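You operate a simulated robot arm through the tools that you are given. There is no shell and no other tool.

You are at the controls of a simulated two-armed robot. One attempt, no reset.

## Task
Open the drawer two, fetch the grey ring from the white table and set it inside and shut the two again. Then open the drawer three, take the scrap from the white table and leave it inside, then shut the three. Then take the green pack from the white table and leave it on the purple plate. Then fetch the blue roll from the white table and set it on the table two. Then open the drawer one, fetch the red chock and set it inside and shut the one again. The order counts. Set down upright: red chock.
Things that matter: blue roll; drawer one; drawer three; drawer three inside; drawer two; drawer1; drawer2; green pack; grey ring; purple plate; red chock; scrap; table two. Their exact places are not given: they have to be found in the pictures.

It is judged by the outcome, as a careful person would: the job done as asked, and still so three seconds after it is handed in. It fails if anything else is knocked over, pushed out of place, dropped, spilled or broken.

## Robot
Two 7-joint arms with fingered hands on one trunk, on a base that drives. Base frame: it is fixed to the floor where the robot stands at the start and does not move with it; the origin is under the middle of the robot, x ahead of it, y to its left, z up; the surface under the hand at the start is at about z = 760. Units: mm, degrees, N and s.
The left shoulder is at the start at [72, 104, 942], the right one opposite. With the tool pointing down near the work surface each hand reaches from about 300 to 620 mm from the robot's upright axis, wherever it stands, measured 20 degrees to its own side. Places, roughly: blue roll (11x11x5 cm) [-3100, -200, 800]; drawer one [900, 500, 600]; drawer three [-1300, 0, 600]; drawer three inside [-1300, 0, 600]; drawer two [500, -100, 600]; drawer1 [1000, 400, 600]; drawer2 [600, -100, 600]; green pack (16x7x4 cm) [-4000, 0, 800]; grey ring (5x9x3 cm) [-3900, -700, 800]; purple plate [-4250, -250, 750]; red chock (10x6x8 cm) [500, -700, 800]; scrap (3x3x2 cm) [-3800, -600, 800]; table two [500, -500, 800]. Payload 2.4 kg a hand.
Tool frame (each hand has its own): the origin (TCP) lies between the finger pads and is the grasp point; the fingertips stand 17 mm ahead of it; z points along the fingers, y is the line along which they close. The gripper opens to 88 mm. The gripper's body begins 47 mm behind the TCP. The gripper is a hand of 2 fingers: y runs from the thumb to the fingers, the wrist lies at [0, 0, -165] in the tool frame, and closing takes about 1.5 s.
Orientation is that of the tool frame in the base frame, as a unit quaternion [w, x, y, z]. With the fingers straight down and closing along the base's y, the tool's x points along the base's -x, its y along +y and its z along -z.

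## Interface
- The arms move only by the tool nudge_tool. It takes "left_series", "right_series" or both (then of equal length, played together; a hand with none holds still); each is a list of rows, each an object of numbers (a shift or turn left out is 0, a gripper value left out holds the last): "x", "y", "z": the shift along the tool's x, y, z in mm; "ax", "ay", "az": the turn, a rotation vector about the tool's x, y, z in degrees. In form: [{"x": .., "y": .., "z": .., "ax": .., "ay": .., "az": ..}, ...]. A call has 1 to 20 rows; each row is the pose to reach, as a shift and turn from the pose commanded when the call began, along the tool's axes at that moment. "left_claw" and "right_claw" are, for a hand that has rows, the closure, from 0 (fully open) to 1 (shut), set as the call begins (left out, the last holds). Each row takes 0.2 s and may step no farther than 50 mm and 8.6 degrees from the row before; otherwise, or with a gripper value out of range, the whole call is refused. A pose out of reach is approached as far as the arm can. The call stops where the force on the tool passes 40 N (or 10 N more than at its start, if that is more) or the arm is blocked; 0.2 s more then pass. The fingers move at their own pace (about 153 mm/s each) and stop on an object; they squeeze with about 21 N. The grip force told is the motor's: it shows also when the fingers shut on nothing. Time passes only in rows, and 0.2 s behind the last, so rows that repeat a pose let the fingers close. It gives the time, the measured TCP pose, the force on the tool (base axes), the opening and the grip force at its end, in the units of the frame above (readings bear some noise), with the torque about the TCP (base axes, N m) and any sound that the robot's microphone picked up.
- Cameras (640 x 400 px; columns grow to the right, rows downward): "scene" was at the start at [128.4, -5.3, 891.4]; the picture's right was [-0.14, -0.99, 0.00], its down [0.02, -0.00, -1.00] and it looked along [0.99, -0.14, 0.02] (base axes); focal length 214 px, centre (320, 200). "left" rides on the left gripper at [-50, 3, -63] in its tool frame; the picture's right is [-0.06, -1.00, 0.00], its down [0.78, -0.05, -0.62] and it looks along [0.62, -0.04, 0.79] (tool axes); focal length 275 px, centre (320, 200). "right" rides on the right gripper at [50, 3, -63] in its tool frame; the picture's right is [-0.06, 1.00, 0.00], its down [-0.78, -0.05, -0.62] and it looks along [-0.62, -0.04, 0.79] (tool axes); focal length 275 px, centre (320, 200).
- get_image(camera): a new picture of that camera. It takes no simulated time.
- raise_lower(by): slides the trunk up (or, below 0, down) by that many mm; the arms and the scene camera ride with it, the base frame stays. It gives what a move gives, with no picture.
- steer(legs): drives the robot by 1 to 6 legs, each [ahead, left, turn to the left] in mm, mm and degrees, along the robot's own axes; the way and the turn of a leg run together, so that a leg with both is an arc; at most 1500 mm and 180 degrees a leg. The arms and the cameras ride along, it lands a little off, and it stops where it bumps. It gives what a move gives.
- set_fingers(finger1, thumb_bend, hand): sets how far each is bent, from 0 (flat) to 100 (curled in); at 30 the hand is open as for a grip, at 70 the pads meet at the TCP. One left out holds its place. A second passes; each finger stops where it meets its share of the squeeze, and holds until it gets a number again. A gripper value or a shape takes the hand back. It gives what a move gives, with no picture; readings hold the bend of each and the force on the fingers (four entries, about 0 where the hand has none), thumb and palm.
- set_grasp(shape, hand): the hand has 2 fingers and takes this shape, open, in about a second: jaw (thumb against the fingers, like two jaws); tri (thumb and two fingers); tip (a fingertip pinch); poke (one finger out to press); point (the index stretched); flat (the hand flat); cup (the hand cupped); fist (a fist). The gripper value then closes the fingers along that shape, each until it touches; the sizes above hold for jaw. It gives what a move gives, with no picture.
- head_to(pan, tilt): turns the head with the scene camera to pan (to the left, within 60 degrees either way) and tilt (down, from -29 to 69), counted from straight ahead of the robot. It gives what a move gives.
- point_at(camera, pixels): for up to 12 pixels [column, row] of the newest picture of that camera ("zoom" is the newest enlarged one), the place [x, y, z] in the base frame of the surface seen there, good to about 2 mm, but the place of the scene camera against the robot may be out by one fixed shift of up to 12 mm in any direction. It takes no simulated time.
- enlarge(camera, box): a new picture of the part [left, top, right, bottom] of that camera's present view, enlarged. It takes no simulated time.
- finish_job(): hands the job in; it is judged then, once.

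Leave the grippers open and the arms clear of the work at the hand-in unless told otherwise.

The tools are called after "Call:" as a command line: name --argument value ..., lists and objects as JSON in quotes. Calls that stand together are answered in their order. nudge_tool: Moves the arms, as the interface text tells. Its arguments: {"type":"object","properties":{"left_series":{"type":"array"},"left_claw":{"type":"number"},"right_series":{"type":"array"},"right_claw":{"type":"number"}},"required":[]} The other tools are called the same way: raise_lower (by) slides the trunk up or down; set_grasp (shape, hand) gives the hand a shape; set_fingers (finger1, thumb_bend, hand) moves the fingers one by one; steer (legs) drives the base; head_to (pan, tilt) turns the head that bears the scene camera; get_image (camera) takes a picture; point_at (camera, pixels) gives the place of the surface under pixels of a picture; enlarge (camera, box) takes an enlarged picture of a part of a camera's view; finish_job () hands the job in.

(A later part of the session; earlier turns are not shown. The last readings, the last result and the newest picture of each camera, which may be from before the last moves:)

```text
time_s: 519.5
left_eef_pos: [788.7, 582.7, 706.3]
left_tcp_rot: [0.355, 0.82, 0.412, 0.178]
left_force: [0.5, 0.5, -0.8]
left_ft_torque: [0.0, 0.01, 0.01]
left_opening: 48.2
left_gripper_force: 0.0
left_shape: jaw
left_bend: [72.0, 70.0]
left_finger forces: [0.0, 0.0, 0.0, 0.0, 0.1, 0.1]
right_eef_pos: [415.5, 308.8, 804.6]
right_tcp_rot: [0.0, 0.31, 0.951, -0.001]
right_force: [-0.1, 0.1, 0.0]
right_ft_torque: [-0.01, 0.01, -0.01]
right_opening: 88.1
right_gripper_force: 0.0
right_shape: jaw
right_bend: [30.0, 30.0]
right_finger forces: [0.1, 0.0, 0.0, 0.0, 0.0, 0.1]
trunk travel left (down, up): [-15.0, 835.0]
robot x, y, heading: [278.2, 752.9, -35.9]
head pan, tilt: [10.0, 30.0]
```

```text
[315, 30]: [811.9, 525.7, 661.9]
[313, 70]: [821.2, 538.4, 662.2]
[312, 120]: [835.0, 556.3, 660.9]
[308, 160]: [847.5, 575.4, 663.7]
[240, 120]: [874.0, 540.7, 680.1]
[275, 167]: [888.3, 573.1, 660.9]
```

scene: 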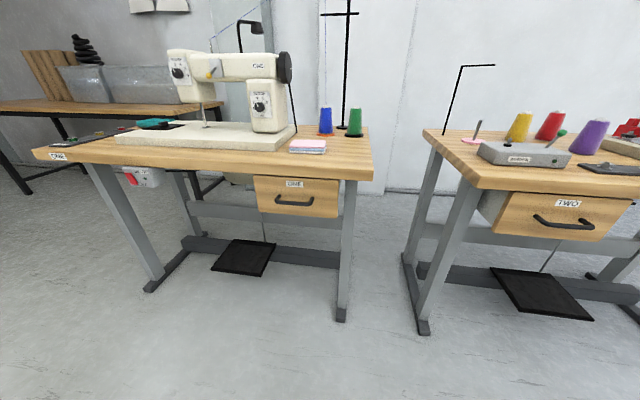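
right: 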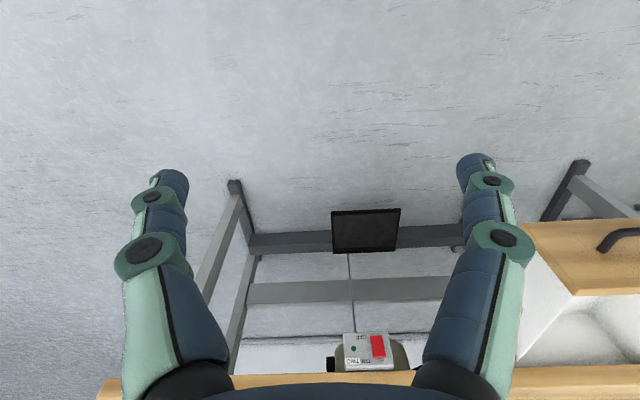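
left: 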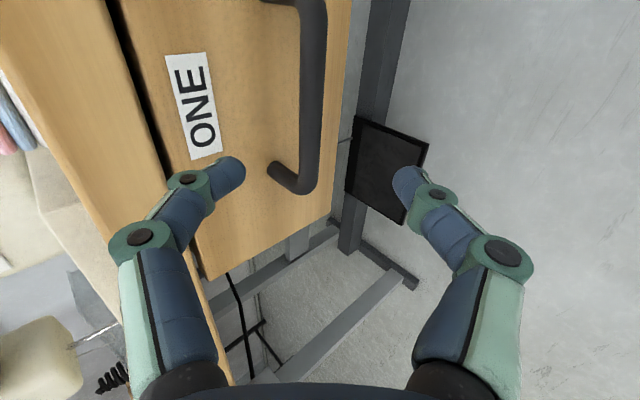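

Same offsets; I advance 72 mm, then close.

Call:
nudge_tool --left_series '[{"z": 20, "y": 0}, {"z": 40, "y": 1}, {"z": 58, "y": 1.5}, {"z": 73, "y": 1.7}, {"z": 73, "y": 1.7}]' --left_claw 0.58

Call:
nudge_tool --left_series '[{"z": 1}, {"z": 2}, {"z": 2}, {"z": 2}, {"z": 2}, {"z": 2}]' --left_claw 1

Call:
get_image --camera "left"

```text
time_s: 520.7
left_eef_pos: [833.7, 548.0, 657.6]
left_tcp_rot: [0.356, 0.82, 0.412, 0.178]
left_force: [0.0, 0.0, -0.3]
left_ft_torque: [0.01, -0.05, -0.01]
left_opening: 37.3
left_gripper_force: 0.1
left_shape: jaw
left_bend: [73.0, 70.0]
left_finger forces: [0.0, 0.0, 0.0, 0.0, 0.0, 0.1]
right_eef_pos: [415.6, 308.5, 804.0]
right_tcp_rot: [0.0, 0.309, 0.951, -0.001]
right_force: [0.0, -0.1, 0.2]
right_ft_torque: [-0.04, -0.01, -0.03]
right_opening: 87.9
right_gripper_force: 0.0
right_shape: jaw
right_bend: [30.0, 30.0]
right_finger forces: [0.1, 0.1, 0.0, 0.1, 0.0, 0.1]
trunk travel left (down, up): [-15.0, 835.0]
robot x, y, heading: [282.2, 758.1, -36.1]
head pan, tilt: [10.0, 30.0]
```

```text
time_s: 522.1
left_eef_pos: [836.0, 549.0, 655.9]
left_tcp_rot: [0.355, 0.82, 0.413, 0.178]
left_force: [-3.4, 1.0, -4.7]
left_ft_torque: [0.02, 0.03, 0.0]
left_opening: 0.0
left_gripper_force: 20.4
left_shape: jaw
left_bend: [56.0, 62.0]
left_finger forces: [0.1, 0.1, 0.0, 0.0, 2.1, 0.1]
right_eef_pos: [415.8, 309.0, 804.3]
right_tcp_rot: [-0.001, 0.309, 0.951, -0.001]
right_force: [0.4, -0.3, -0.5]
right_ft_torque: [-0.03, 0.02, 0.0]
right_opening: 87.8
right_gripper_force: 0.1
right_shape: jaw
right_bend: [30.0, 30.0]
right_finger forces: [0.0, 0.0, 0.0, 0.0, 0.0, 0.0]
trunk travel left (down, up): [-15.0, 835.0]
robot x, y, heading: [282.0, 755.9, -36.0]
head pan, tilt: [10.0, 30.0]
```

```text
taken
```

left: 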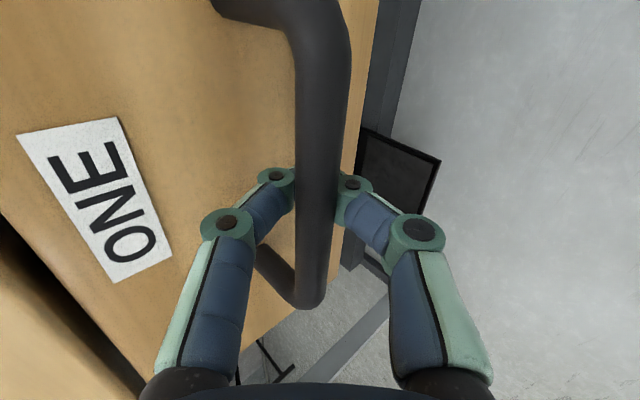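

Caged. I pull by driving back 215 mm.

Call:
steer --legs '[[-215, 0, 0]]'

Call:
get_image --camera "left"

Call:
get_image --camera "scene"

```text
time_s: 523.8
left_eef_pos: [663.6, 671.8, 655.7]
left_tcp_rot: [0.355, 0.82, 0.412, 0.177]
left_force: [0.7, 3.2, -8.6]
left_ft_torque: [0.03, -0.01, 0.0]
left_opening: 0.1
left_gripper_force: 21.0
left_shape: jaw
left_bend: [55.0, 64.0]
left_finger forces: [0.1, 0.0, 0.0, 0.0, 0.3, 0.0]
right_eef_pos: [244.0, 432.4, 802.7]
right_tcp_rot: [-0.002, 0.312, 0.95, -0.001]
right_force: [-0.9, 0.2, -1.0]
right_ft_torque: [0.01, 0.0, 0.03]
right_opening: 87.8
right_gripper_force: 0.1
right_shape: jaw
right_bend: [30.0, 30.0]
right_finger forces: [0.1, 0.1, 0.0, 0.0, 0.0, 0.0]
trunk travel left (down, up): [-15.0, 835.0]
robot x, y, heading: [108.5, 879.8, -36.2]
head pan, tilt: [10.0, 30.0]
```

```text
taken
```

left: 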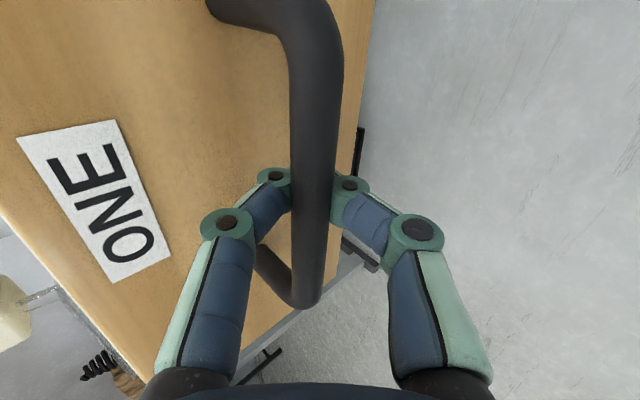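

```text
taken
```

scene: 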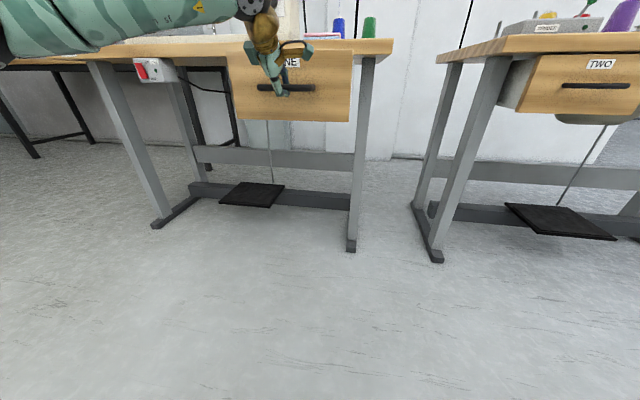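

Open by ~212 mm. I release and withdraw.

Call:
nudge_tool --left_series '[{}, {}, {}, {}]' --left_claw 0.53

Call:
nudge_tool --left_series '[{"z": -15, "ax": 2}, {"z": -30, "ax": 4}, {"z": -50, "ax": 6}, {"z": -70, "ax": 8}, {"z": -90, "ax": 10}, {"z": -110, "ax": 12}, {"z": -110, "ax": 12}]'

Call:
get_image --camera "left"

```text
time_s: 524.8
left_eef_pos: [662.3, 672.0, 656.7]
left_tcp_rot: [0.356, 0.82, 0.412, 0.178]
left_force: [-0.2, -0.4, -0.3]
left_ft_torque: [0.03, 0.0, -0.03]
left_opening: 40.9
left_gripper_force: 0.0
left_shape: jaw
left_bend: [73.0, 70.0]
left_finger forces: [0.1, 0.1, 0.0, 0.0, 0.0, 0.0]
right_eef_pos: [243.4, 434.0, 804.0]
right_tcp_rot: [-0.001, 0.311, 0.95, -0.001]
right_force: [0.3, -0.7, 0.6]
right_ft_torque: [0.01, 0.0, 0.01]
right_opening: 87.7
right_gripper_force: 0.0
right_shape: jaw
right_bend: [30.0, 30.0]
right_finger forces: [0.1, 0.0, 0.0, 0.0, 0.0, 0.0]
trunk travel left (down, up): [-15.0, 835.0]
robot x, y, heading: [107.8, 877.4, -35.9]
head pan, tilt: [10.0, 30.0]
```

```text
time_s: 526.4
left_eef_pos: [597.4, 718.7, 732.9]
left_tcp_rot: [0.267, 0.853, 0.429, 0.133]
left_force: [-0.8, -0.9, 0.0]
left_ft_torque: [0.01, 0.0, 0.04]
left_opening: 41.0
left_gripper_force: 0.0
left_shape: jaw
left_bend: [73.0, 70.0]
left_finger forces: [0.1, 0.0, 0.0, 0.0, 0.1, 0.0]
right_eef_pos: [242.6, 433.3, 803.5]
right_tcp_rot: [0.0, 0.31, 0.951, -0.001]
right_force: [0.5, 0.4, 0.3]
right_ft_torque: [-0.02, 0.0, -0.01]
right_opening: 87.7
right_gripper_force: 0.0
right_shape: jaw
right_bend: [30.0, 30.0]
right_finger forces: [0.0, 0.1, 0.1, 0.0, 0.0, 0.0]
trunk travel left (down, up): [-15.0, 835.0]
robot x, y, heading: [109.1, 876.5, -36.0]
head pan, tilt: [10.0, 30.0]
```

```text
taken
```

left: 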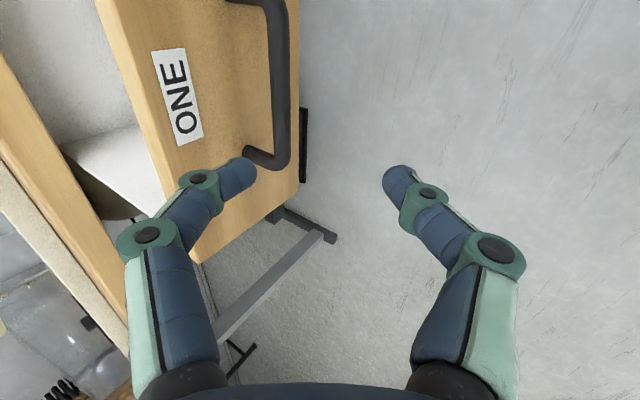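

Clear of the handle. I straighten the hand, raise the trunk, and check the drawer; then go for the chock.

Call:
nudge_tool --left_series '[{"z": -10, "ax": 8}, {"z": -20, "ax": 16}, {"z": -20, "ax": 24}, {"z": -20, "ax": 31}, {"z": -20, "ax": 31}]' --left_claw 0

Call:
raise_lower --by 310

Call:
nudge_tool --left_series '[{"az": -8.2}, {"az": -16.4}, {"az": -24.6}, {"az": -32.8}, {"az": -41}, {"az": -49.2}, {"az": -57.4}, {"az": -65.6}, {"az": -73.8}, {"az": -82}, {"az": -90}, {"az": -90}]'

Call:
get_image --camera "scene"

```text
time_s: 527.6
left_eef_pos: [589.1, 725.9, 749.9]
left_tcp_rot: [0.03, 0.894, 0.448, 0.013]
left_force: [0.2, -0.9, -0.2]
left_ft_torque: [-0.03, 0.02, -0.01]
left_opening: 87.9
left_gripper_force: 0.0
left_shape: jaw
left_bend: [30.0, 30.0]
left_finger forces: [0.1, 0.0, 0.0, 0.0, 0.0, 0.0]
right_eef_pos: [244.2, 433.5, 804.7]
right_tcp_rot: [0.0, 0.311, 0.95, 0.0]
right_force: [-0.7, -0.2, 0.0]
right_ft_torque: [0.02, -0.03, -0.01]
right_opening: 88.0
right_gripper_force: 0.1
right_shape: jaw
right_bend: [30.0, 30.0]
right_finger forces: [0.0, 0.0, 0.0, 0.0, 0.1, 0.1]
trunk travel left (down, up): [-15.0, 835.0]
robot x, y, heading: [111.2, 882.1, -36.3]
head pan, tilt: [10.0, 30.0]
```

```text
time_s: 530.7
left_eef_pos: [590.2, 725.8, 1058.4]
left_tcp_rot: [0.029, 0.893, 0.448, 0.014]
left_force: [0.5, 0.9, 0.1]
left_ft_torque: [0.0, 0.03, -0.03]
left_opening: 88.2
left_gripper_force: 0.1
left_shape: jaw
left_bend: [30.0, 30.0]
left_finger forces: [0.0, 0.0, 0.0, 0.0, 0.0, 0.0]
right_eef_pos: [243.6, 432.3, 1114.0]
right_tcp_rot: [-0.001, 0.311, 0.95, -0.001]
right_force: [0.3, -0.1, 0.0]
right_ft_torque: [0.01, 0.01, 0.01]
right_opening: 87.8
right_gripper_force: 0.1
right_shape: jaw
right_bend: [30.0, 30.0]
right_finger forces: [0.0, 0.1, 0.0, 0.0, 0.0, 0.1]
trunk travel left (down, up): [-325.0, 525.0]
robot x, y, heading: [107.7, 880.7, -36.3]
head pan, tilt: [10.0, 30.0]
```

```text
time_s: 533.3
left_eef_pos: [590.1, 726.4, 1057.7]
left_tcp_rot: [0.032, 0.314, 0.949, -0.011]
left_force: [0.3, 0.2, -0.3]
left_ft_torque: [0.02, -0.02, -0.01]
left_opening: 88.0
left_gripper_force: 0.0
left_shape: jaw
left_bend: [30.0, 30.0]
left_finger forces: [0.0, 0.0, 0.0, 0.1, 0.0, 0.0]
right_eef_pos: [242.6, 432.8, 1114.7]
right_tcp_rot: [0.0, 0.311, 0.95, -0.001]
right_force: [0.1, -0.4, 0.7]
right_ft_torque: [-0.02, -0.02, 0.0]
right_opening: 88.0
right_gripper_force: 0.1
right_shape: jaw
right_bend: [30.0, 30.0]
right_finger forces: [0.0, 0.1, 0.0, 0.0, 0.0, 0.0]
trunk travel left (down, up): [-325.0, 525.0]
robot x, y, heading: [108.3, 879.2, -36.2]
head pan, tilt: [10.0, 30.0]
```

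```text
taken
```

scene: 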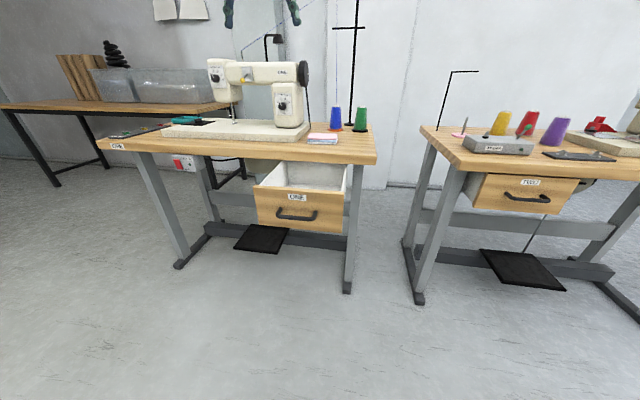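

Drawer one is open. Now I level the hand and drive along the front of table two toward its right end, then look behind it.

Call:
nudge_tool --left_series '[{"ay": 3.7}, {"ay": 3.7}]'

Call:
steer --legs '[[0, 0, -90], [0, 230, 0], [850, 0, 0], [826, 0, 0], [0, 0, 90]]'

Call:
head_to --pan 0 --tilt 20

Call:
get_image --camera "scene"

```text
time_s: 533.9
left_eef_pos: [590.8, 725.5, 1058.5]
left_tcp_rot: [0.001, 0.315, 0.949, -0.001]
left_force: [-0.1, 0.6, 1.5]
left_ft_torque: [-0.03, -0.02, 0.03]
left_opening: 88.0
left_gripper_force: 0.1
left_shape: jaw
left_bend: [30.0, 30.0]
left_finger forces: [0.0, 0.0, 0.0, 0.0, 0.0, 0.0]
right_eef_pos: [243.5, 433.0, 1115.3]
right_tcp_rot: [0.0, 0.311, 0.951, -0.002]
right_force: [-0.4, 0.7, -0.1]
right_ft_torque: [0.0, 0.01, 0.02]
right_opening: 87.9
right_gripper_force: 0.1
right_shape: jaw
right_bend: [30.0, 30.0]
right_finger forces: [0.1, 0.0, 0.1, 0.0, 0.0, 0.0]
trunk travel left (down, up): [-325.0, 525.0]
robot x, y, heading: [110.0, 878.6, -36.1]
head pan, tilt: [10.0, 30.0]
```

```text
time_s: 551.3
left_eef_pos: [-215.4, -785.9, 1059.0]
left_tcp_rot: [0.0, 0.323, 0.947, -0.001]
left_force: [0.5, -0.5, -0.2]
left_ft_torque: [-0.02, -0.05, 0.01]
left_opening: 87.9
left_gripper_force: 0.0
left_shape: jaw
left_bend: [30.0, 30.0]
left_finger forces: [0.0, 0.0, 0.0, 0.0, 0.0, 0.0]
right_eef_pos: [-566.1, -1074.7, 1113.9]
right_tcp_rot: [0.0, 0.319, 0.948, -0.001]
right_force: [-0.9, -0.5, -1.1]
right_ft_torque: [0.04, 0.0, -0.01]
right_opening: 87.8
right_gripper_force: 0.0
right_shape: jaw
right_bend: [30.0, 30.0]
right_finger forces: [0.0, 0.0, 0.0, 0.0, 0.0, 0.0]
trunk travel left (down, up): [-325.0, 525.0]
robot x, y, heading: [-694.6, -630.3, -37.1]
head pan, tilt: [10.0, 30.0]
```

```text
time_s: 552.1
left_eef_pos: [-214.1, -787.1, 1058.6]
left_tcp_rot: [0.0, 0.324, 0.946, -0.001]
left_force: [-0.9, -0.5, -1.8]
left_ft_torque: [-0.02, -0.01, 0.03]
left_opening: 87.8
left_gripper_force: 0.0
left_shape: jaw
left_bend: [30.0, 30.0]
left_finger forces: [0.1, 0.1, 0.1, 0.1, 0.0, 0.0]
right_eef_pos: [-567.5, -1074.2, 1113.5]
right_tcp_rot: [0.0, 0.318, 0.948, 0.0]
right_force: [-0.3, -0.2, 0.0]
right_ft_torque: [0.02, 0.03, -0.03]
right_opening: 87.7
right_gripper_force: 0.0
right_shape: jaw
right_bend: [30.0, 30.0]
right_finger forces: [0.0, 0.0, 0.0, 0.1, 0.1, 0.0]
trunk travel left (down, up): [-325.0, 525.0]
robot x, y, heading: [-690.2, -625.4, -37.5]
head pan, tilt: [0.0, 20.0]
```

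```text
taken
```

scene: 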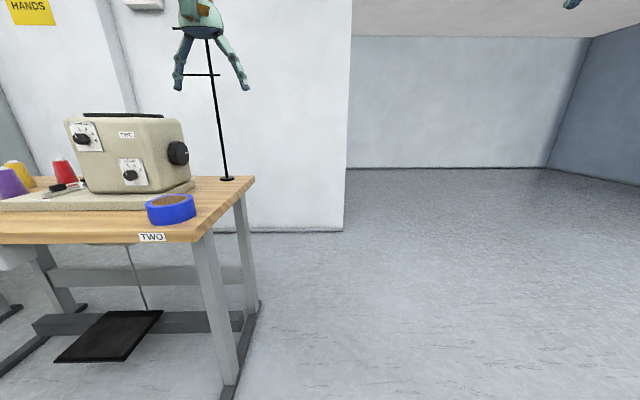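

I see the table's right end and the white wall behind with its corner at (344,230). I read the gap.

Call:
point_at --camera "scene" --pixels '[[342, 233], [260, 234], [255, 182], [225, 178], [260, 305], [230, 385], [300, 100], [215, 75], [205, 40], [175, 30]]'

```text
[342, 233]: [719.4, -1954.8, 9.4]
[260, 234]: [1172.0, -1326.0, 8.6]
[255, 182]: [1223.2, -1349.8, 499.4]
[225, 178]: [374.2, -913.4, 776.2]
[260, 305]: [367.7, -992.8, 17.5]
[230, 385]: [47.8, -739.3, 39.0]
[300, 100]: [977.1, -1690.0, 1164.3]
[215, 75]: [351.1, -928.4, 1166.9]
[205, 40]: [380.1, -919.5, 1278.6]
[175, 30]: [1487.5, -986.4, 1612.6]
```

The corridor behind table two is ~850 mm wide. I retract the left hand, turn round and back along the table's right side into it, so hands stay clear of the thread stand (n≈830, t≈-525).

Call:
nudge_tool --left_series '[{"x": 32}, {"x": 64}, {"x": 96}, {"x": 96}]'

Call:
steer --legs '[[0, 0, 1.4], [0, -236, 0], [0, 0, 90], [0, 0, 90]]'

```text
time_s: 553.1
left_eef_pos: [-293.1, -727.9, 1060.0]
left_tcp_rot: [0.001, 0.323, 0.946, -0.002]
left_force: [0.0, -0.2, -0.8]
left_ft_torque: [0.0, -0.04, -0.02]
left_opening: 87.7
left_gripper_force: 0.0
left_shape: jaw
left_bend: [30.0, 30.0]
left_finger forces: [0.1, 0.0, 0.1, 0.0, 0.1, 0.1]
right_eef_pos: [-567.1, -1074.2, 1114.0]
right_tcp_rot: [-0.001, 0.319, 0.948, 0.0]
right_force: [-0.6, -0.5, 0.1]
right_ft_torque: [0.04, -0.01, 0.01]
right_opening: 87.8
right_gripper_force: 0.0
right_shape: jaw
right_bend: [30.0, 30.0]
right_finger forces: [0.1, 0.0, 0.0, 0.0, 0.0, 0.0]
trunk travel left (down, up): [-325.0, 525.0]
robot x, y, heading: [-694.3, -624.5, -37.2]
head pan, tilt: [0.0, 20.0]
```

```text
time_s: 562.9
left_eef_pos: [-1240.2, -737.6, 1060.2]
left_tcp_rot: [-0.001, 0.955, -0.296, -0.001]
left_force: [-0.3, -0.5, -0.5]
left_ft_torque: [-0.01, 0.0, 0.01]
left_opening: 87.9
left_gripper_force: 0.1
left_shape: jaw
left_bend: [30.0, 30.0]
left_finger forces: [0.1, 0.0, 0.1, 0.1, 0.0, 0.1]
right_eef_pos: [-985.2, -376.6, 1114.1]
right_tcp_rot: [-0.002, 0.956, -0.292, 0.0]
right_force: [-0.4, -0.2, 0.3]
right_ft_torque: [-0.02, -0.01, 0.0]
right_opening: 88.1
right_gripper_force: 0.2
right_shape: jaw
right_bend: [30.0, 30.0]
right_finger forces: [0.0, 0.0, 0.0, 0.0, 0.0, 0.1]
trunk travel left (down, up): [-325.0, 525.0]
robot x, y, heading: [-832.1, -820.5, 146.3]
head pan, tilt: [0.0, 20.0]
```

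Now I back up 1500 mm past the table's end.

Call:
steer --legs '[[0, 0, -2.2], [-1500, 0, 0]]'

Call:
head_to --pan -50 --tilt 25

Call:
get_image --camera "scene"

```text
time_s: 570.8
left_eef_pos: [-32.0, -1618.4, 1060.4]
left_tcp_rot: [-0.002, 0.943, -0.333, 0.0]
left_force: [0.0, 1.2, 0.0]
left_ft_torque: [-0.04, 0.02, -0.01]
left_opening: 87.6
left_gripper_force: 0.2
left_shape: jaw
left_bend: [30.0, 30.0]
left_finger forces: [0.1, 0.0, 0.0, 0.0, 0.1, 0.0]
right_eef_pos: [250.4, -1277.2, 1114.2]
right_tcp_rot: [-0.001, 0.945, -0.328, 0.0]
right_force: [-0.2, -0.4, 0.1]
right_ft_torque: [0.02, -0.02, 0.01]
right_opening: 88.1
right_gripper_force: 0.0
right_shape: jaw
right_bend: [30.0, 30.0]
right_finger forces: [0.0, 0.0, 0.0, 0.0, 0.0, 0.0]
trunk travel left (down, up): [-325.0, 525.0]
robot x, y, heading: [365.4, -1729.6, 141.7]
head pan, tilt: [0.0, 20.0]
```

```text
time_s: 571.9
left_eef_pos: [-32.5, -1617.6, 1059.5]
left_tcp_rot: [-0.001, 0.943, -0.333, -0.001]
left_force: [-0.1, -0.2, -0.5]
left_ft_torque: [0.0, 0.03, -0.02]
left_opening: 87.7
left_gripper_force: 0.1
left_shape: jaw
left_bend: [30.0, 30.0]
left_finger forces: [0.1, 0.0, 0.0, 0.1, 0.0, 0.0]
right_eef_pos: [250.4, -1277.7, 1113.7]
right_tcp_rot: [0.0, 0.945, -0.328, 0.0]
right_force: [-0.7, -0.2, 0.4]
right_ft_torque: [-0.02, 0.0, -0.02]
right_opening: 88.1
right_gripper_force: 0.1
right_shape: jaw
right_bend: [30.0, 30.0]
right_finger forces: [0.0, 0.0, 0.1, 0.0, 0.0, 0.0]
trunk travel left (down, up): [-325.0, 525.0]
robot x, y, heading: [367.1, -1726.4, 142.1]
head pan, tilt: [-50.0, 25.0]
```

```text
taken
```

scene: 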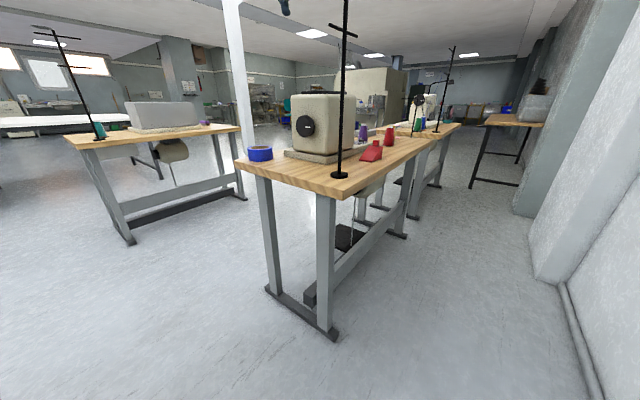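

From here I see the back: chock at (373,152), stand pole at (340,150), wall on the right with a step at (540,275). I read them.

Call:
point_at --camera "scene" --pixels '[[373, 152], [378, 143], [362, 156], [340, 175], [338, 30], [440, 135], [400, 160], [538, 278], [515, 215], [342, 95], [325, 330], [350, 196]]'

Call:
enlarge --camera "scene" --box '[280, 80, 480, 220]'

```text
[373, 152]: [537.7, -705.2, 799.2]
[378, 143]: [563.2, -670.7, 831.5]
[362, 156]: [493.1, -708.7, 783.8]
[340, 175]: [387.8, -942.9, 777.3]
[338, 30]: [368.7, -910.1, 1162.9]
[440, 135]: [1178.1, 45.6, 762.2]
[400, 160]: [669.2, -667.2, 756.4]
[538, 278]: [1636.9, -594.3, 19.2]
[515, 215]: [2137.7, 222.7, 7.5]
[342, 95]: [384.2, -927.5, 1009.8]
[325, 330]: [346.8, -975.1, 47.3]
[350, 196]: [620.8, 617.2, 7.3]
```

```text
2.86 times, centred on (380, 150) of scene
```

zoom: 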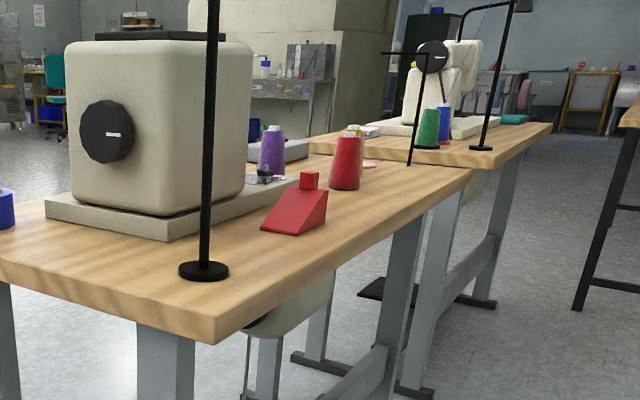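

The chock is a wedge, tall end with post at t≈-213, low end at t≈-288, n≈810–868. I retract the left hand more, then strafe right behind the table to stand opposite it.

Call:
nudge_tool --left_series '[{"x": 35}, {"x": 70}, {"x": 70}]'

Call:
steer --legs '[[0, 0, 2], [-35, 0, 0], [0, -1097, 0]]'

Call:
head_to --pan 10 --tilt 30

Call:
get_image --camera "scene"

```text
time_s: 572.7
left_eef_pos: [23.3, -1663.2, 1059.6]
left_tcp_rot: [-0.001, 0.943, -0.333, -0.001]
left_force: [-0.2, 0.6, 0.4]
left_ft_torque: [0.03, 0.0, -0.02]
left_opening: 87.9
left_gripper_force: 0.1
left_shape: jaw
left_bend: [30.0, 30.0]
left_finger forces: [0.0, 0.1, 0.0, 0.0, 0.0, 0.0]
right_eef_pos: [251.2, -1278.1, 1113.9]
right_tcp_rot: [-0.001, 0.945, -0.328, 0.0]
right_force: [-0.7, -1.4, 0.6]
right_ft_torque: [-0.04, 0.03, 0.05]
right_opening: 87.8
right_gripper_force: 0.1
right_shape: jaw
right_bend: [30.0, 30.0]
right_finger forces: [0.0, 0.0, 0.0, 0.0, 0.0, 0.0]
trunk travel left (down, up): [-325.0, 525.0]
robot x, y, heading: [369.3, -1731.0, 141.6]
head pan, tilt: [-50.0, 25.0]
```

```text
time_s: 579.2
left_eef_pos: [704.6, -804.3, 1058.2]
left_tcp_rot: [0.0, 0.949, -0.317, 0.0]
left_force: [0.8, 0.0, 0.1]
left_ft_torque: [-0.01, 0.0, 0.0]
left_opening: 87.9
left_gripper_force: 0.1
left_shape: jaw
left_bend: [30.0, 30.0]
left_finger forces: [0.0, 0.0, 0.1, 0.0, 0.0, 0.0]
right_eef_pos: [917.6, -412.5, 1114.2]
right_tcp_rot: [0.0, 0.95, -0.311, 0.0]
right_force: [-0.1, -0.3, 0.1]
right_ft_torque: [-0.04, 0.0, 0.01]
right_opening: 87.6
right_gripper_force: 0.1
right_shape: jaw
right_bend: [30.0, 30.0]
right_finger forces: [0.1, 0.0, 0.1, 0.1, 0.0, 0.0]
trunk travel left (down, up): [-325.0, 525.0]
robot x, y, heading: [1046.6, -861.9, 143.5]
head pan, tilt: [-50.0, 25.0]
```

```text
time_s: 580.5
left_eef_pos: [703.8, -803.7, 1058.5]
left_tcp_rot: [0.0, 0.948, -0.317, 0.0]
left_force: [-0.7, -0.4, -0.5]
left_ft_torque: [-0.02, 0.0, -0.03]
left_opening: 87.9
left_gripper_force: 0.0
left_shape: jaw
left_bend: [30.0, 30.0]
left_finger forces: [0.0, 0.0, 0.1, 0.0, 0.1, 0.1]
right_eef_pos: [918.4, -412.1, 1112.9]
right_tcp_rot: [-0.001, 0.95, -0.312, 0.001]
right_force: [-0.4, -0.2, 0.0]
right_ft_torque: [-0.02, 0.02, 0.02]
right_opening: 87.9
right_gripper_force: 0.0
right_shape: jaw
right_bend: [30.0, 30.0]
right_finger forces: [0.1, 0.0, 0.0, 0.0, 0.0, 0.0]
trunk travel left (down, up): [-325.0, 525.0]
robot x, y, heading: [1051.6, -857.3, 143.8]
head pan, tilt: [10.0, 30.0]
```

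```text
taken
```

scene: 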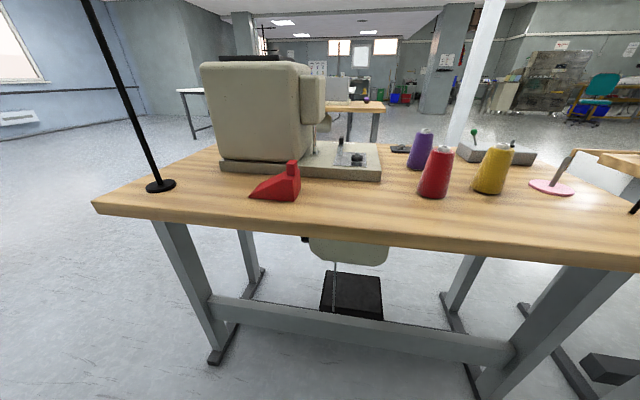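

Now the chock is before me at (277,183). I zoom and read it, the pad and machine back.

Call:
enlarge --camera "scene" --box '[210, 130, 350, 220]'

Call:
point_at --camera "scene" --pixels '[[293, 163], [293, 185], [275, 188], [252, 196], [298, 190], [285, 200], [260, 176], [320, 180], [290, 215], [290, 235], [160, 187], [240, 130]]'

```text
4.44 times, centred on (280, 175) of scene
```

zoom: 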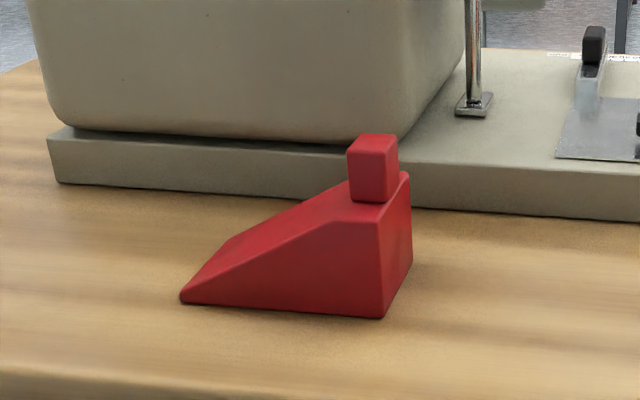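

```text
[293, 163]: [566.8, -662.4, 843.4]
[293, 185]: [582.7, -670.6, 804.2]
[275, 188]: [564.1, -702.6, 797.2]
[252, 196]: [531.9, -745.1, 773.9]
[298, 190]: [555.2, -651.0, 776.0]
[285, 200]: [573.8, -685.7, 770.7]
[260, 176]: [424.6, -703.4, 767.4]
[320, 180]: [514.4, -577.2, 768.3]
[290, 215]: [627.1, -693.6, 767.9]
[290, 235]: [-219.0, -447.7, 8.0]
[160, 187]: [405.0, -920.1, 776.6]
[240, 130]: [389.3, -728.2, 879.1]
```

Chock: near face n≈867, width 60 mm, tall end t≈-202, low tip t≈-292, post near the tall end. I turn the left hand -90° so its camera side lies over the low end.

Call:
nudge_tool --left_series '[{"az": -8.2}, {"az": -16.4}, {"az": -24.6}, {"az": -32.8}, {"az": -41}, {"az": -49.2}, {"az": -57.4}, {"az": -65.6}, {"az": -73.8}, {"az": -82}, {"az": -90}, {"az": -90}]' --left_claw 0

```text
time_s: 583.1
left_eef_pos: [704.5, -804.0, 1059.2]
left_tcp_rot: [-0.001, 0.894, 0.448, 0.001]
left_force: [-0.3, -0.8, 0.4]
left_ft_torque: [0.02, 0.0, 0.01]
left_opening: 87.9
left_gripper_force: 0.0
left_shape: jaw
left_bend: [30.0, 30.0]
left_finger forces: [0.0, 0.0, 0.1, 0.0, 0.0, 0.0]
right_eef_pos: [918.9, -412.4, 1112.8]
right_tcp_rot: [-0.001, 0.95, -0.312, 0.0]
right_force: [0.6, 0.5, 0.6]
right_ft_torque: [0.0, -0.03, -0.03]
right_opening: 87.8
right_gripper_force: 0.0
right_shape: jaw
right_bend: [30.0, 30.0]
right_finger forces: [0.0, 0.0, 0.0, 0.0, 0.0, 0.1]
trunk travel left (down, up): [-325.0, 525.0]
robot x, y, heading: [1052.2, -859.2, 143.8]
head pan, tilt: [10.0, 30.0]
```

The turn worked. I lower the trunk 100 and bring the hand over the chock.

Call:
raise_lower --by -100

Call:
nudge_tool --left_series '[{"y": -41}, {"y": -82}, {"y": -123}, {"y": -164}, {"y": -204}, {"y": -204, "z": 30}, {"y": -204, "z": 30}]'

Call:
get_image --camera "left"

Call:
get_image --camera "scene"

```text
time_s: 584.5
left_eef_pos: [704.6, -804.1, 959.3]
left_tcp_rot: [-0.002, 0.894, 0.448, 0.0]
left_force: [-0.3, -0.4, -0.4]
left_ft_torque: [0.0, -0.03, -0.01]
left_opening: 87.9
left_gripper_force: 0.0
left_shape: jaw
left_bend: [30.0, 30.0]
left_finger forces: [0.0, 0.1, 0.0, 0.0, 0.0, 0.0]
right_eef_pos: [918.5, -411.7, 1014.1]
right_tcp_rot: [-0.001, 0.95, -0.313, 0.0]
right_force: [-0.3, -0.1, 0.6]
right_ft_torque: [-0.03, -0.01, -0.04]
right_opening: 88.0
right_gripper_force: 0.0
right_shape: jaw
right_bend: [30.0, 30.0]
right_finger forces: [0.1, 0.0, 0.0, 0.0, 0.0, 0.1]
trunk travel left (down, up): [-225.0, 625.0]
robot x, y, heading: [1052.4, -859.7, 143.5]
head pan, tilt: [10.0, 30.0]
```

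```text
time_s: 586.0
left_eef_pos: [541.3, -683.6, 929.8]
left_tcp_rot: [-0.001, 0.895, 0.446, 0.001]
left_force: [1.3, -0.5, -0.1]
left_ft_torque: [0.0, 0.01, 0.0]
left_opening: 88.0
left_gripper_force: 0.1
left_shape: jaw
left_bend: [30.0, 30.0]
left_finger forces: [0.0, 0.0, 0.0, 0.1, 0.0, 0.0]
right_eef_pos: [918.6, -410.9, 1014.0]
right_tcp_rot: [-0.001, 0.95, -0.311, 0.002]
right_force: [-0.2, -0.1, -0.7]
right_ft_torque: [-0.01, -0.02, 0.02]
right_opening: 88.1
right_gripper_force: 0.0
right_shape: jaw
right_bend: [30.0, 30.0]
right_finger forces: [0.0, 0.0, 0.0, 0.0, 0.1, 0.0]
trunk travel left (down, up): [-225.0, 625.0]
robot x, y, heading: [1049.9, -864.8, 143.7]
head pan, tilt: [10.0, 30.0]
```

```text
taken
```

left: 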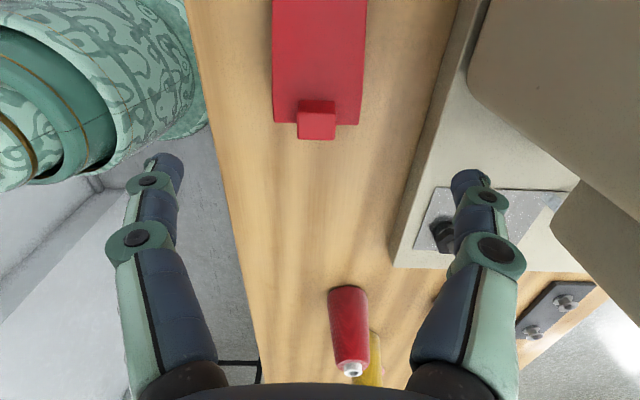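

```text
taken
```

scene: 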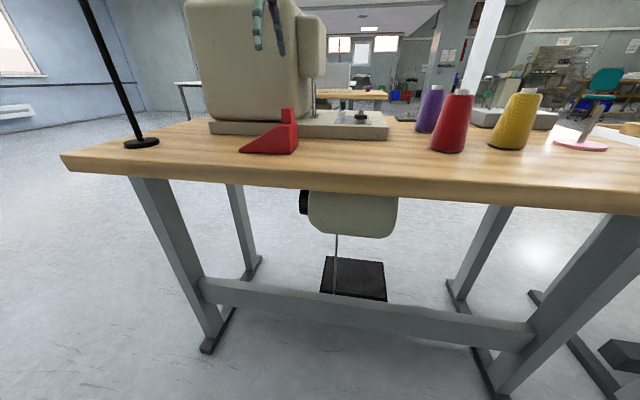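

I see the chock from above at the top of the picture, post at (317,120). I read its edges.

Call:
point_at --camera "left" --pixels '[[280, 60], [360, 60], [278, 115], [356, 117], [317, 105], [317, 130], [317, 60], [317, 20], [285, 10], [410, 200], [470, 60]]'

```text
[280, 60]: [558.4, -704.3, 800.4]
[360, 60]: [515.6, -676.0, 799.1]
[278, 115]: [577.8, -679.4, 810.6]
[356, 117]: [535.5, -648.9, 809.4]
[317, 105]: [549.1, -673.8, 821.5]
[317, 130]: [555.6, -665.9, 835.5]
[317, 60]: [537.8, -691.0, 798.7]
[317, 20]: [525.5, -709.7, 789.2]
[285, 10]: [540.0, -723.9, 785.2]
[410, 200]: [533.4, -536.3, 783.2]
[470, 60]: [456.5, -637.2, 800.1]
```

Chock centre n≈840; the hand is at n≈839, t≈-237. Post top z≈835, so I stop the TCP at z≈796 with the palm above the post. I descend.

Call:
nudge_tool --left_series '[{"x": -4, "y": 1, "z": 30}, {"x": -4, "y": 1, "z": 60}, {"x": -4, "y": 1, "z": 85}, {"x": -4, "y": 1, "z": 105}, {"x": -4, "y": 1, "z": 118}, {"x": -4, "y": 1, "z": 128}, {"x": -4, "y": 1, "z": 134}, {"x": -4, "y": 1, "z": 134}]'

Call:
get_image --camera "left"

Call:
enlarge --camera "scene" --box '[200, 60, 360, 170]'

```text
time_s: 587.9
left_eef_pos: [539.2, -685.9, 795.5]
left_tcp_rot: [-0.001, 0.894, 0.448, 0.001]
left_force: [0.9, 0.0, 0.5]
left_ft_torque: [-0.01, -0.04, -0.02]
left_opening: 88.0
left_gripper_force: 0.1
left_shape: jaw
left_bend: [30.0, 30.0]
left_finger forces: [0.0, 0.0, 0.0, 0.1, 0.0, 0.0]
right_eef_pos: [917.6, -412.4, 1014.0]
right_tcp_rot: [0.0, 0.95, -0.311, 0.001]
right_force: [-0.2, -0.2, -0.4]
right_ft_torque: [0.03, 0.01, -0.02]
right_opening: 87.7
right_gripper_force: 0.0
right_shape: jaw
right_bend: [30.0, 30.0]
right_finger forces: [0.0, 0.0, 0.1, 0.1, 0.0, 0.0]
trunk travel left (down, up): [-225.0, 625.0]
robot x, y, heading: [1048.5, -858.5, 143.7]
head pan, tilt: [10.0, 30.0]
```

```text
taken
```

left: 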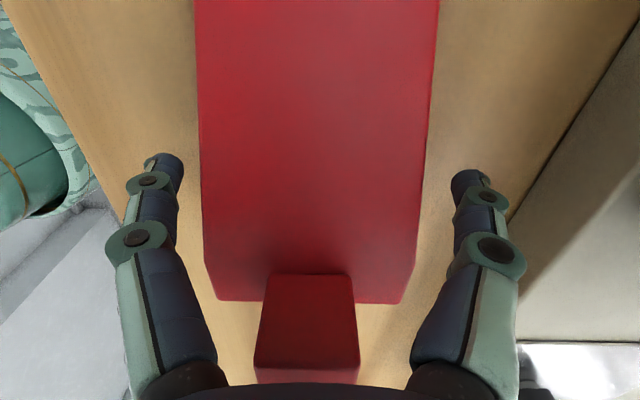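

```text
3.64 times, centred on (280, 115) of scene
```

zoom: 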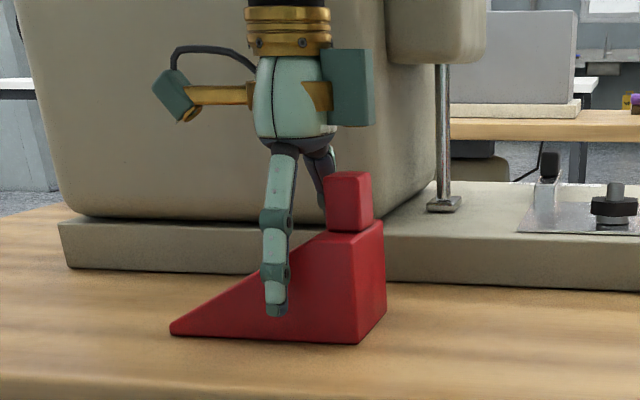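

Fingers straddle the wedge; the palm is well above the post. I go 5 mm lower and close.

Call:
nudge_tool --left_series '[{"z": 5}, {"z": 5}]'

Call:
nudge_tool --left_series '[{}, {}, {}, {}, {}, {}, {}]' --left_claw 1

Call:
nudge_tool --left_series '[{"z": -5}, {"z": -12}, {"z": -25}, {"z": -40}, {"z": -40}]'

Call:
enlarge --camera "scene" --box '[200, 40, 360, 150]'

Call:
get_image --camera "left"

```text
time_s: 588.5
left_eef_pos: [537.6, -685.8, 790.5]
left_tcp_rot: [-0.002, 0.895, 0.446, 0.0]
left_force: [0.4, 0.6, -0.5]
left_ft_torque: [0.01, 0.01, -0.02]
left_opening: 87.9
left_gripper_force: 0.0
left_shape: jaw
left_bend: [30.0, 30.0]
left_finger forces: [0.1, 0.0, 0.1, 0.0, 0.0, 0.0]
right_eef_pos: [919.2, -411.2, 1013.7]
right_tcp_rot: [0.0, 0.95, -0.312, 0.0]
right_force: [-0.1, 0.6, -0.3]
right_ft_torque: [0.0, 0.03, -0.01]
right_opening: 88.0
right_gripper_force: 0.1
right_shape: jaw
right_bend: [30.0, 30.0]
right_finger forces: [0.0, 0.0, 0.1, 0.0, 0.0, 0.0]
trunk travel left (down, up): [-225.0, 625.0]
robot x, y, heading: [1050.4, -859.8, 143.6]
head pan, tilt: [10.0, 30.0]
```

```text
time_s: 590.0
left_eef_pos: [538.4, -686.4, 790.5]
left_tcp_rot: [-0.001, 0.894, 0.448, 0.001]
left_force: [-0.4, -0.3, -0.1]
left_ft_torque: [0.01, -0.01, -0.01]
left_opening: 55.2
left_gripper_force: 21.5
left_shape: jaw
left_bend: [69.0, 71.0]
left_finger forces: [19.0, 0.0, 0.1, 0.1, 19.0, 0.1]
right_eef_pos: [916.9, -411.5, 1013.8]
right_tcp_rot: [0.0, 0.95, -0.311, 0.001]
right_force: [-0.8, -0.2, 0.3]
right_ft_torque: [-0.02, 0.0, -0.03]
right_opening: 87.9
right_gripper_force: 0.1
right_shape: jaw
right_bend: [30.0, 30.0]
right_finger forces: [0.1, 0.1, 0.0, 0.0, 0.1, 0.1]
trunk travel left (down, up): [-225.0, 625.0]
robot x, y, heading: [1052.4, -859.5, 143.7]
head pan, tilt: [10.0, 30.0]
```

```text
time_s: 591.2
left_eef_pos: [539.6, -686.0, 831.5]
left_tcp_rot: [-0.002, 0.895, 0.447, 0.0]
left_force: [-0.9, -0.1, -1.8]
left_ft_torque: [-0.01, 0.0, -0.01]
left_opening: 55.1
left_gripper_force: 20.7
left_shape: jaw
left_bend: [69.0, 71.0]
left_finger forces: [19.1, 0.1, 0.0, 0.0, 19.1, 0.0]
right_eef_pos: [918.5, -411.2, 1015.3]
right_tcp_rot: [0.0, 0.95, -0.312, 0.001]
right_force: [0.1, -0.4, -0.1]
right_ft_torque: [0.02, 0.01, -0.01]
right_opening: 88.1
right_gripper_force: 0.1
right_shape: jaw
right_bend: [30.0, 30.0]
right_finger forces: [0.0, 0.0, 0.1, 0.0, 0.0, 0.1]
trunk travel left (down, up): [-225.0, 625.0]
robot x, y, heading: [1052.1, -858.6, 143.5]
head pan, tilt: [10.0, 30.0]
```

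```text
3.64 times, centred on (280, 95) of scene
```

zoom: 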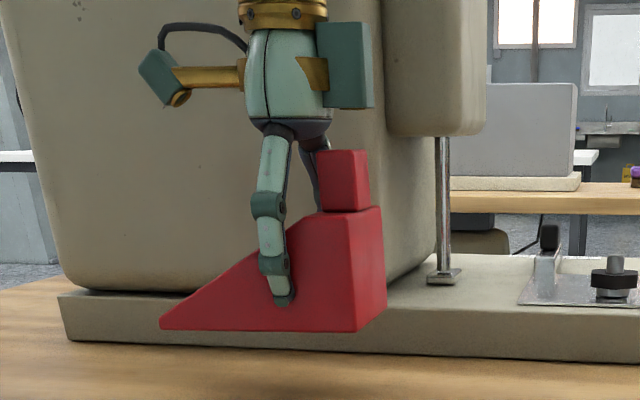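

```text
taken
```

left: 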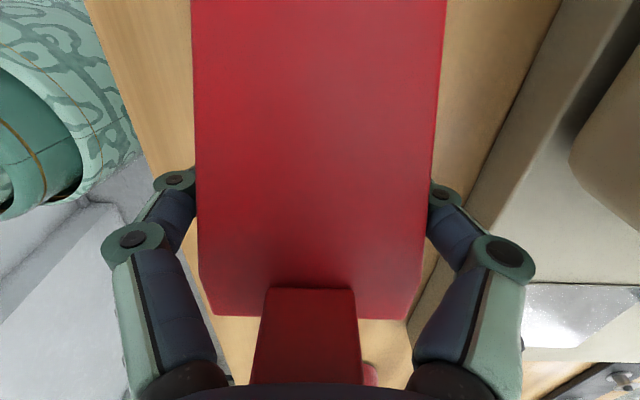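

The chock is lifted level, 55 mm grip. I lift more, draw it back over the table's edge, and raise the trunk.

Call:
nudge_tool --left_series '[{"z": -30}, {"z": -60}, {"z": -90}, {"z": -110, "y": 20}, {"z": -120, "y": 55}, {"z": -120, "y": 95}, {"z": -120, "y": 135}, {"z": -120, "y": 175}, {"z": -120, "y": 205}, {"z": -120, "y": 205}]'

Call:
raise_lower --by 100

Call:
get_image --camera "left"

```text
time_s: 593.5
left_eef_pos: [704.2, -809.8, 951.3]
left_tcp_rot: [-0.002, 0.895, 0.447, 0.0]
left_force: [0.1, 0.3, -1.6]
left_ft_torque: [0.02, 0.03, 0.02]
left_opening: 55.1
left_gripper_force: 21.0
left_shape: jaw
left_bend: [69.0, 71.0]
left_finger forces: [19.3, 0.1, 0.0, 0.0, 19.2, 0.1]
right_eef_pos: [918.3, -412.3, 1013.8]
right_tcp_rot: [-0.001, 0.95, -0.311, 0.0]
right_force: [-0.4, 0.4, 0.2]
right_ft_torque: [0.0, 0.01, 0.01]
right_opening: 87.9
right_gripper_force: 0.2
right_shape: jaw
right_bend: [30.0, 30.0]
right_finger forces: [0.0, 0.0, 0.1, 0.0, 0.1, 0.0]
trunk travel left (down, up): [-225.0, 625.0]
robot x, y, heading: [1052.5, -861.2, 143.7]
head pan, tilt: [10.0, 30.0]
```

```text
time_s: 594.8
left_eef_pos: [703.1, -810.6, 1049.9]
left_tcp_rot: [-0.001, 0.895, 0.447, 0.001]
left_force: [0.7, 0.5, -1.4]
left_ft_torque: [0.01, -0.01, -0.02]
left_opening: 55.1
left_gripper_force: 20.9
left_shape: jaw
left_bend: [69.0, 71.0]
left_finger forces: [19.3, 0.0, 0.0, 0.1, 19.4, 0.1]
right_eef_pos: [917.0, -412.6, 1113.8]
right_tcp_rot: [-0.001, 0.95, -0.312, 0.001]
right_force: [0.5, 0.3, 0.3]
right_ft_torque: [0.01, 0.04, 0.02]
right_opening: 88.0
right_gripper_force: 0.1
right_shape: jaw
right_bend: [30.0, 30.0]
right_finger forces: [0.0, 0.1, 0.1, 0.0, 0.0, 0.0]
trunk travel left (down, up): [-325.0, 525.0]
robot x, y, heading: [1051.4, -855.0, 144.0]
head pan, tilt: [10.0, 30.0]
```

```text
taken
```

left: 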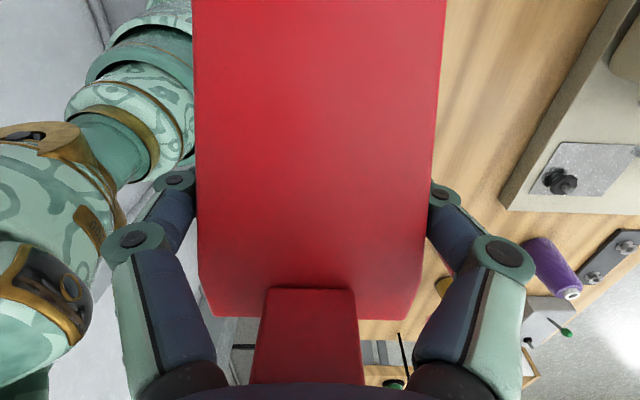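

All stable. I strafe left out of the corridor, then drive forward past the table's end.

Call:
steer --legs '[[0, 1094, 0], [1450, 0, 0]]'

```text
time_s: 607.4
left_eef_pos: [-1162.3, -859.4, 1050.4]
left_tcp_rot: [-0.001, 0.886, 0.464, 0.0]
left_force: [0.1, 0.1, -1.6]
left_ft_torque: [0.03, -0.01, 0.01]
left_opening: 54.9
left_gripper_force: 20.8
left_shape: jaw
left_bend: [69.0, 71.0]
left_finger forces: [19.3, 0.0, 0.0, 0.0, 19.2, 0.0]
right_eef_pos: [-963.9, -453.3, 1113.6]
right_tcp_rot: [-0.001, 0.956, -0.294, 0.001]
right_force: [0.1, -0.4, -0.5]
right_ft_torque: [0.03, -0.01, -0.05]
right_opening: 87.8
right_gripper_force: 0.1
right_shape: jaw
right_bend: [30.0, 30.0]
right_finger forces: [0.0, 0.1, 0.0, 0.0, 0.1, 0.0]
trunk travel left (down, up): [-325.0, 525.0]
robot x, y, heading: [-814.2, -897.7, 145.7]
head pan, tilt: [10.0, 30.0]
```

Now I turn to face the tables again and strafe left toward drawer one.

Call:
steer --legs '[[0, 0, -91], [0, 0, -90.6], [-90, 0, 0]]'

Call:
steer --legs '[[0, 950, 0], [0, 950, 0]]'

Call:
head_to --pan 15 --tilt 40

Call:
get_image --camera "scene"

```text
time_s: 616.1
left_eef_pos: [-541.2, -884.9, 1048.8]
left_tcp_rot: [0.0, -0.457, 0.889, -0.001]
left_force: [0.0, 0.3, -0.5]
left_ft_torque: [-0.05, -0.01, -0.03]
left_opening: 54.8
left_gripper_force: 20.9
left_shape: jaw
left_bend: [69.0, 71.0]
left_finger forces: [19.0, 0.1, 0.0, 0.0, 19.1, 0.0]
right_eef_pos: [-745.2, -1287.0, 1112.9]
right_tcp_rot: [-0.001, 0.3, 0.954, -0.001]
right_force: [-0.7, -0.3, 0.3]
right_ft_torque: [0.0, -0.01, 0.01]
right_opening: 87.9
right_gripper_force: 0.0
right_shape: jaw
right_bend: [30.0, 30.0]
right_finger forces: [0.0, 0.0, 0.0, 0.1, 0.1, 0.0]
trunk travel left (down, up): [-325.0, 525.0]
robot x, y, heading: [-887.0, -842.7, -34.7]
head pan, tilt: [10.0, 30.0]
```

```text
time_s: 625.6
left_eef_pos: [535.0, 655.3, 1050.7]
left_tcp_rot: [0.0, -0.458, 0.889, -0.001]
left_force: [-0.4, -0.3, -2.0]
left_ft_torque: [-0.02, 0.03, -0.01]
left_opening: 55.1
left_gripper_force: 20.8
left_shape: jaw
left_bend: [69.0, 71.0]
left_finger forces: [19.0, 0.0, 0.0, 0.1, 19.0, 0.0]
right_eef_pos: [330.4, 254.5, 1114.3]
right_tcp_rot: [-0.001, 0.299, 0.954, -0.001]
right_force: [0.8, 0.2, -0.4]
right_ft_torque: [-0.02, 0.02, 0.0]
right_opening: 87.7
right_gripper_force: 0.1
right_shape: jaw
right_bend: [30.0, 30.0]
right_finger forces: [0.1, 0.0, 0.0, 0.1, 0.0, 0.1]
trunk travel left (down, up): [-325.0, 525.0]
robot x, y, heading: [186.7, 695.4, -34.8]
head pan, tilt: [10.0, 30.0]
```

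```text
time_s: 626.3
left_eef_pos: [534.5, 655.9, 1050.1]
left_tcp_rot: [0.0, -0.457, 0.889, -0.001]
left_force: [0.1, -0.6, -1.8]
left_ft_torque: [0.0, 0.02, 0.02]
left_opening: 54.9
left_gripper_force: 21.0
left_shape: jaw
left_bend: [69.0, 71.0]
left_finger forces: [19.0, 0.0, 0.0, 0.0, 19.0, 0.1]
right_eef_pos: [330.8, 254.5, 1114.3]
right_tcp_rot: [-0.001, 0.3, 0.954, -0.001]
right_force: [-0.4, 0.1, 0.4]
right_ft_torque: [0.01, 0.03, 0.0]
right_opening: 87.9
right_gripper_force: 0.0
right_shape: jaw
right_bend: [30.0, 30.0]
right_finger forces: [0.0, 0.0, 0.0, 0.0, 0.0, 0.0]
trunk travel left (down, up): [-325.0, 525.0]
robot x, y, heading: [185.6, 700.5, -34.9]
head pan, tilt: [15.0, 40.0]
```

```text
taken
```

scene: 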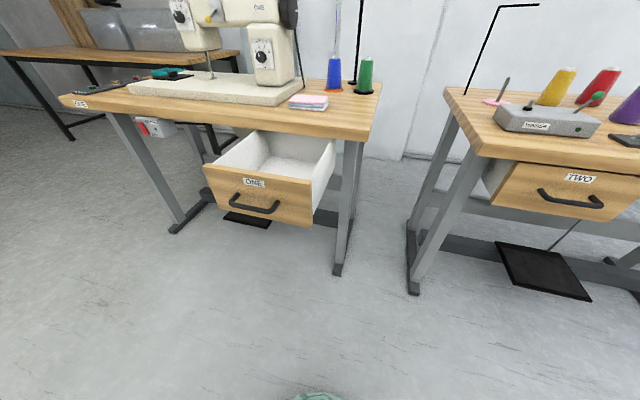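

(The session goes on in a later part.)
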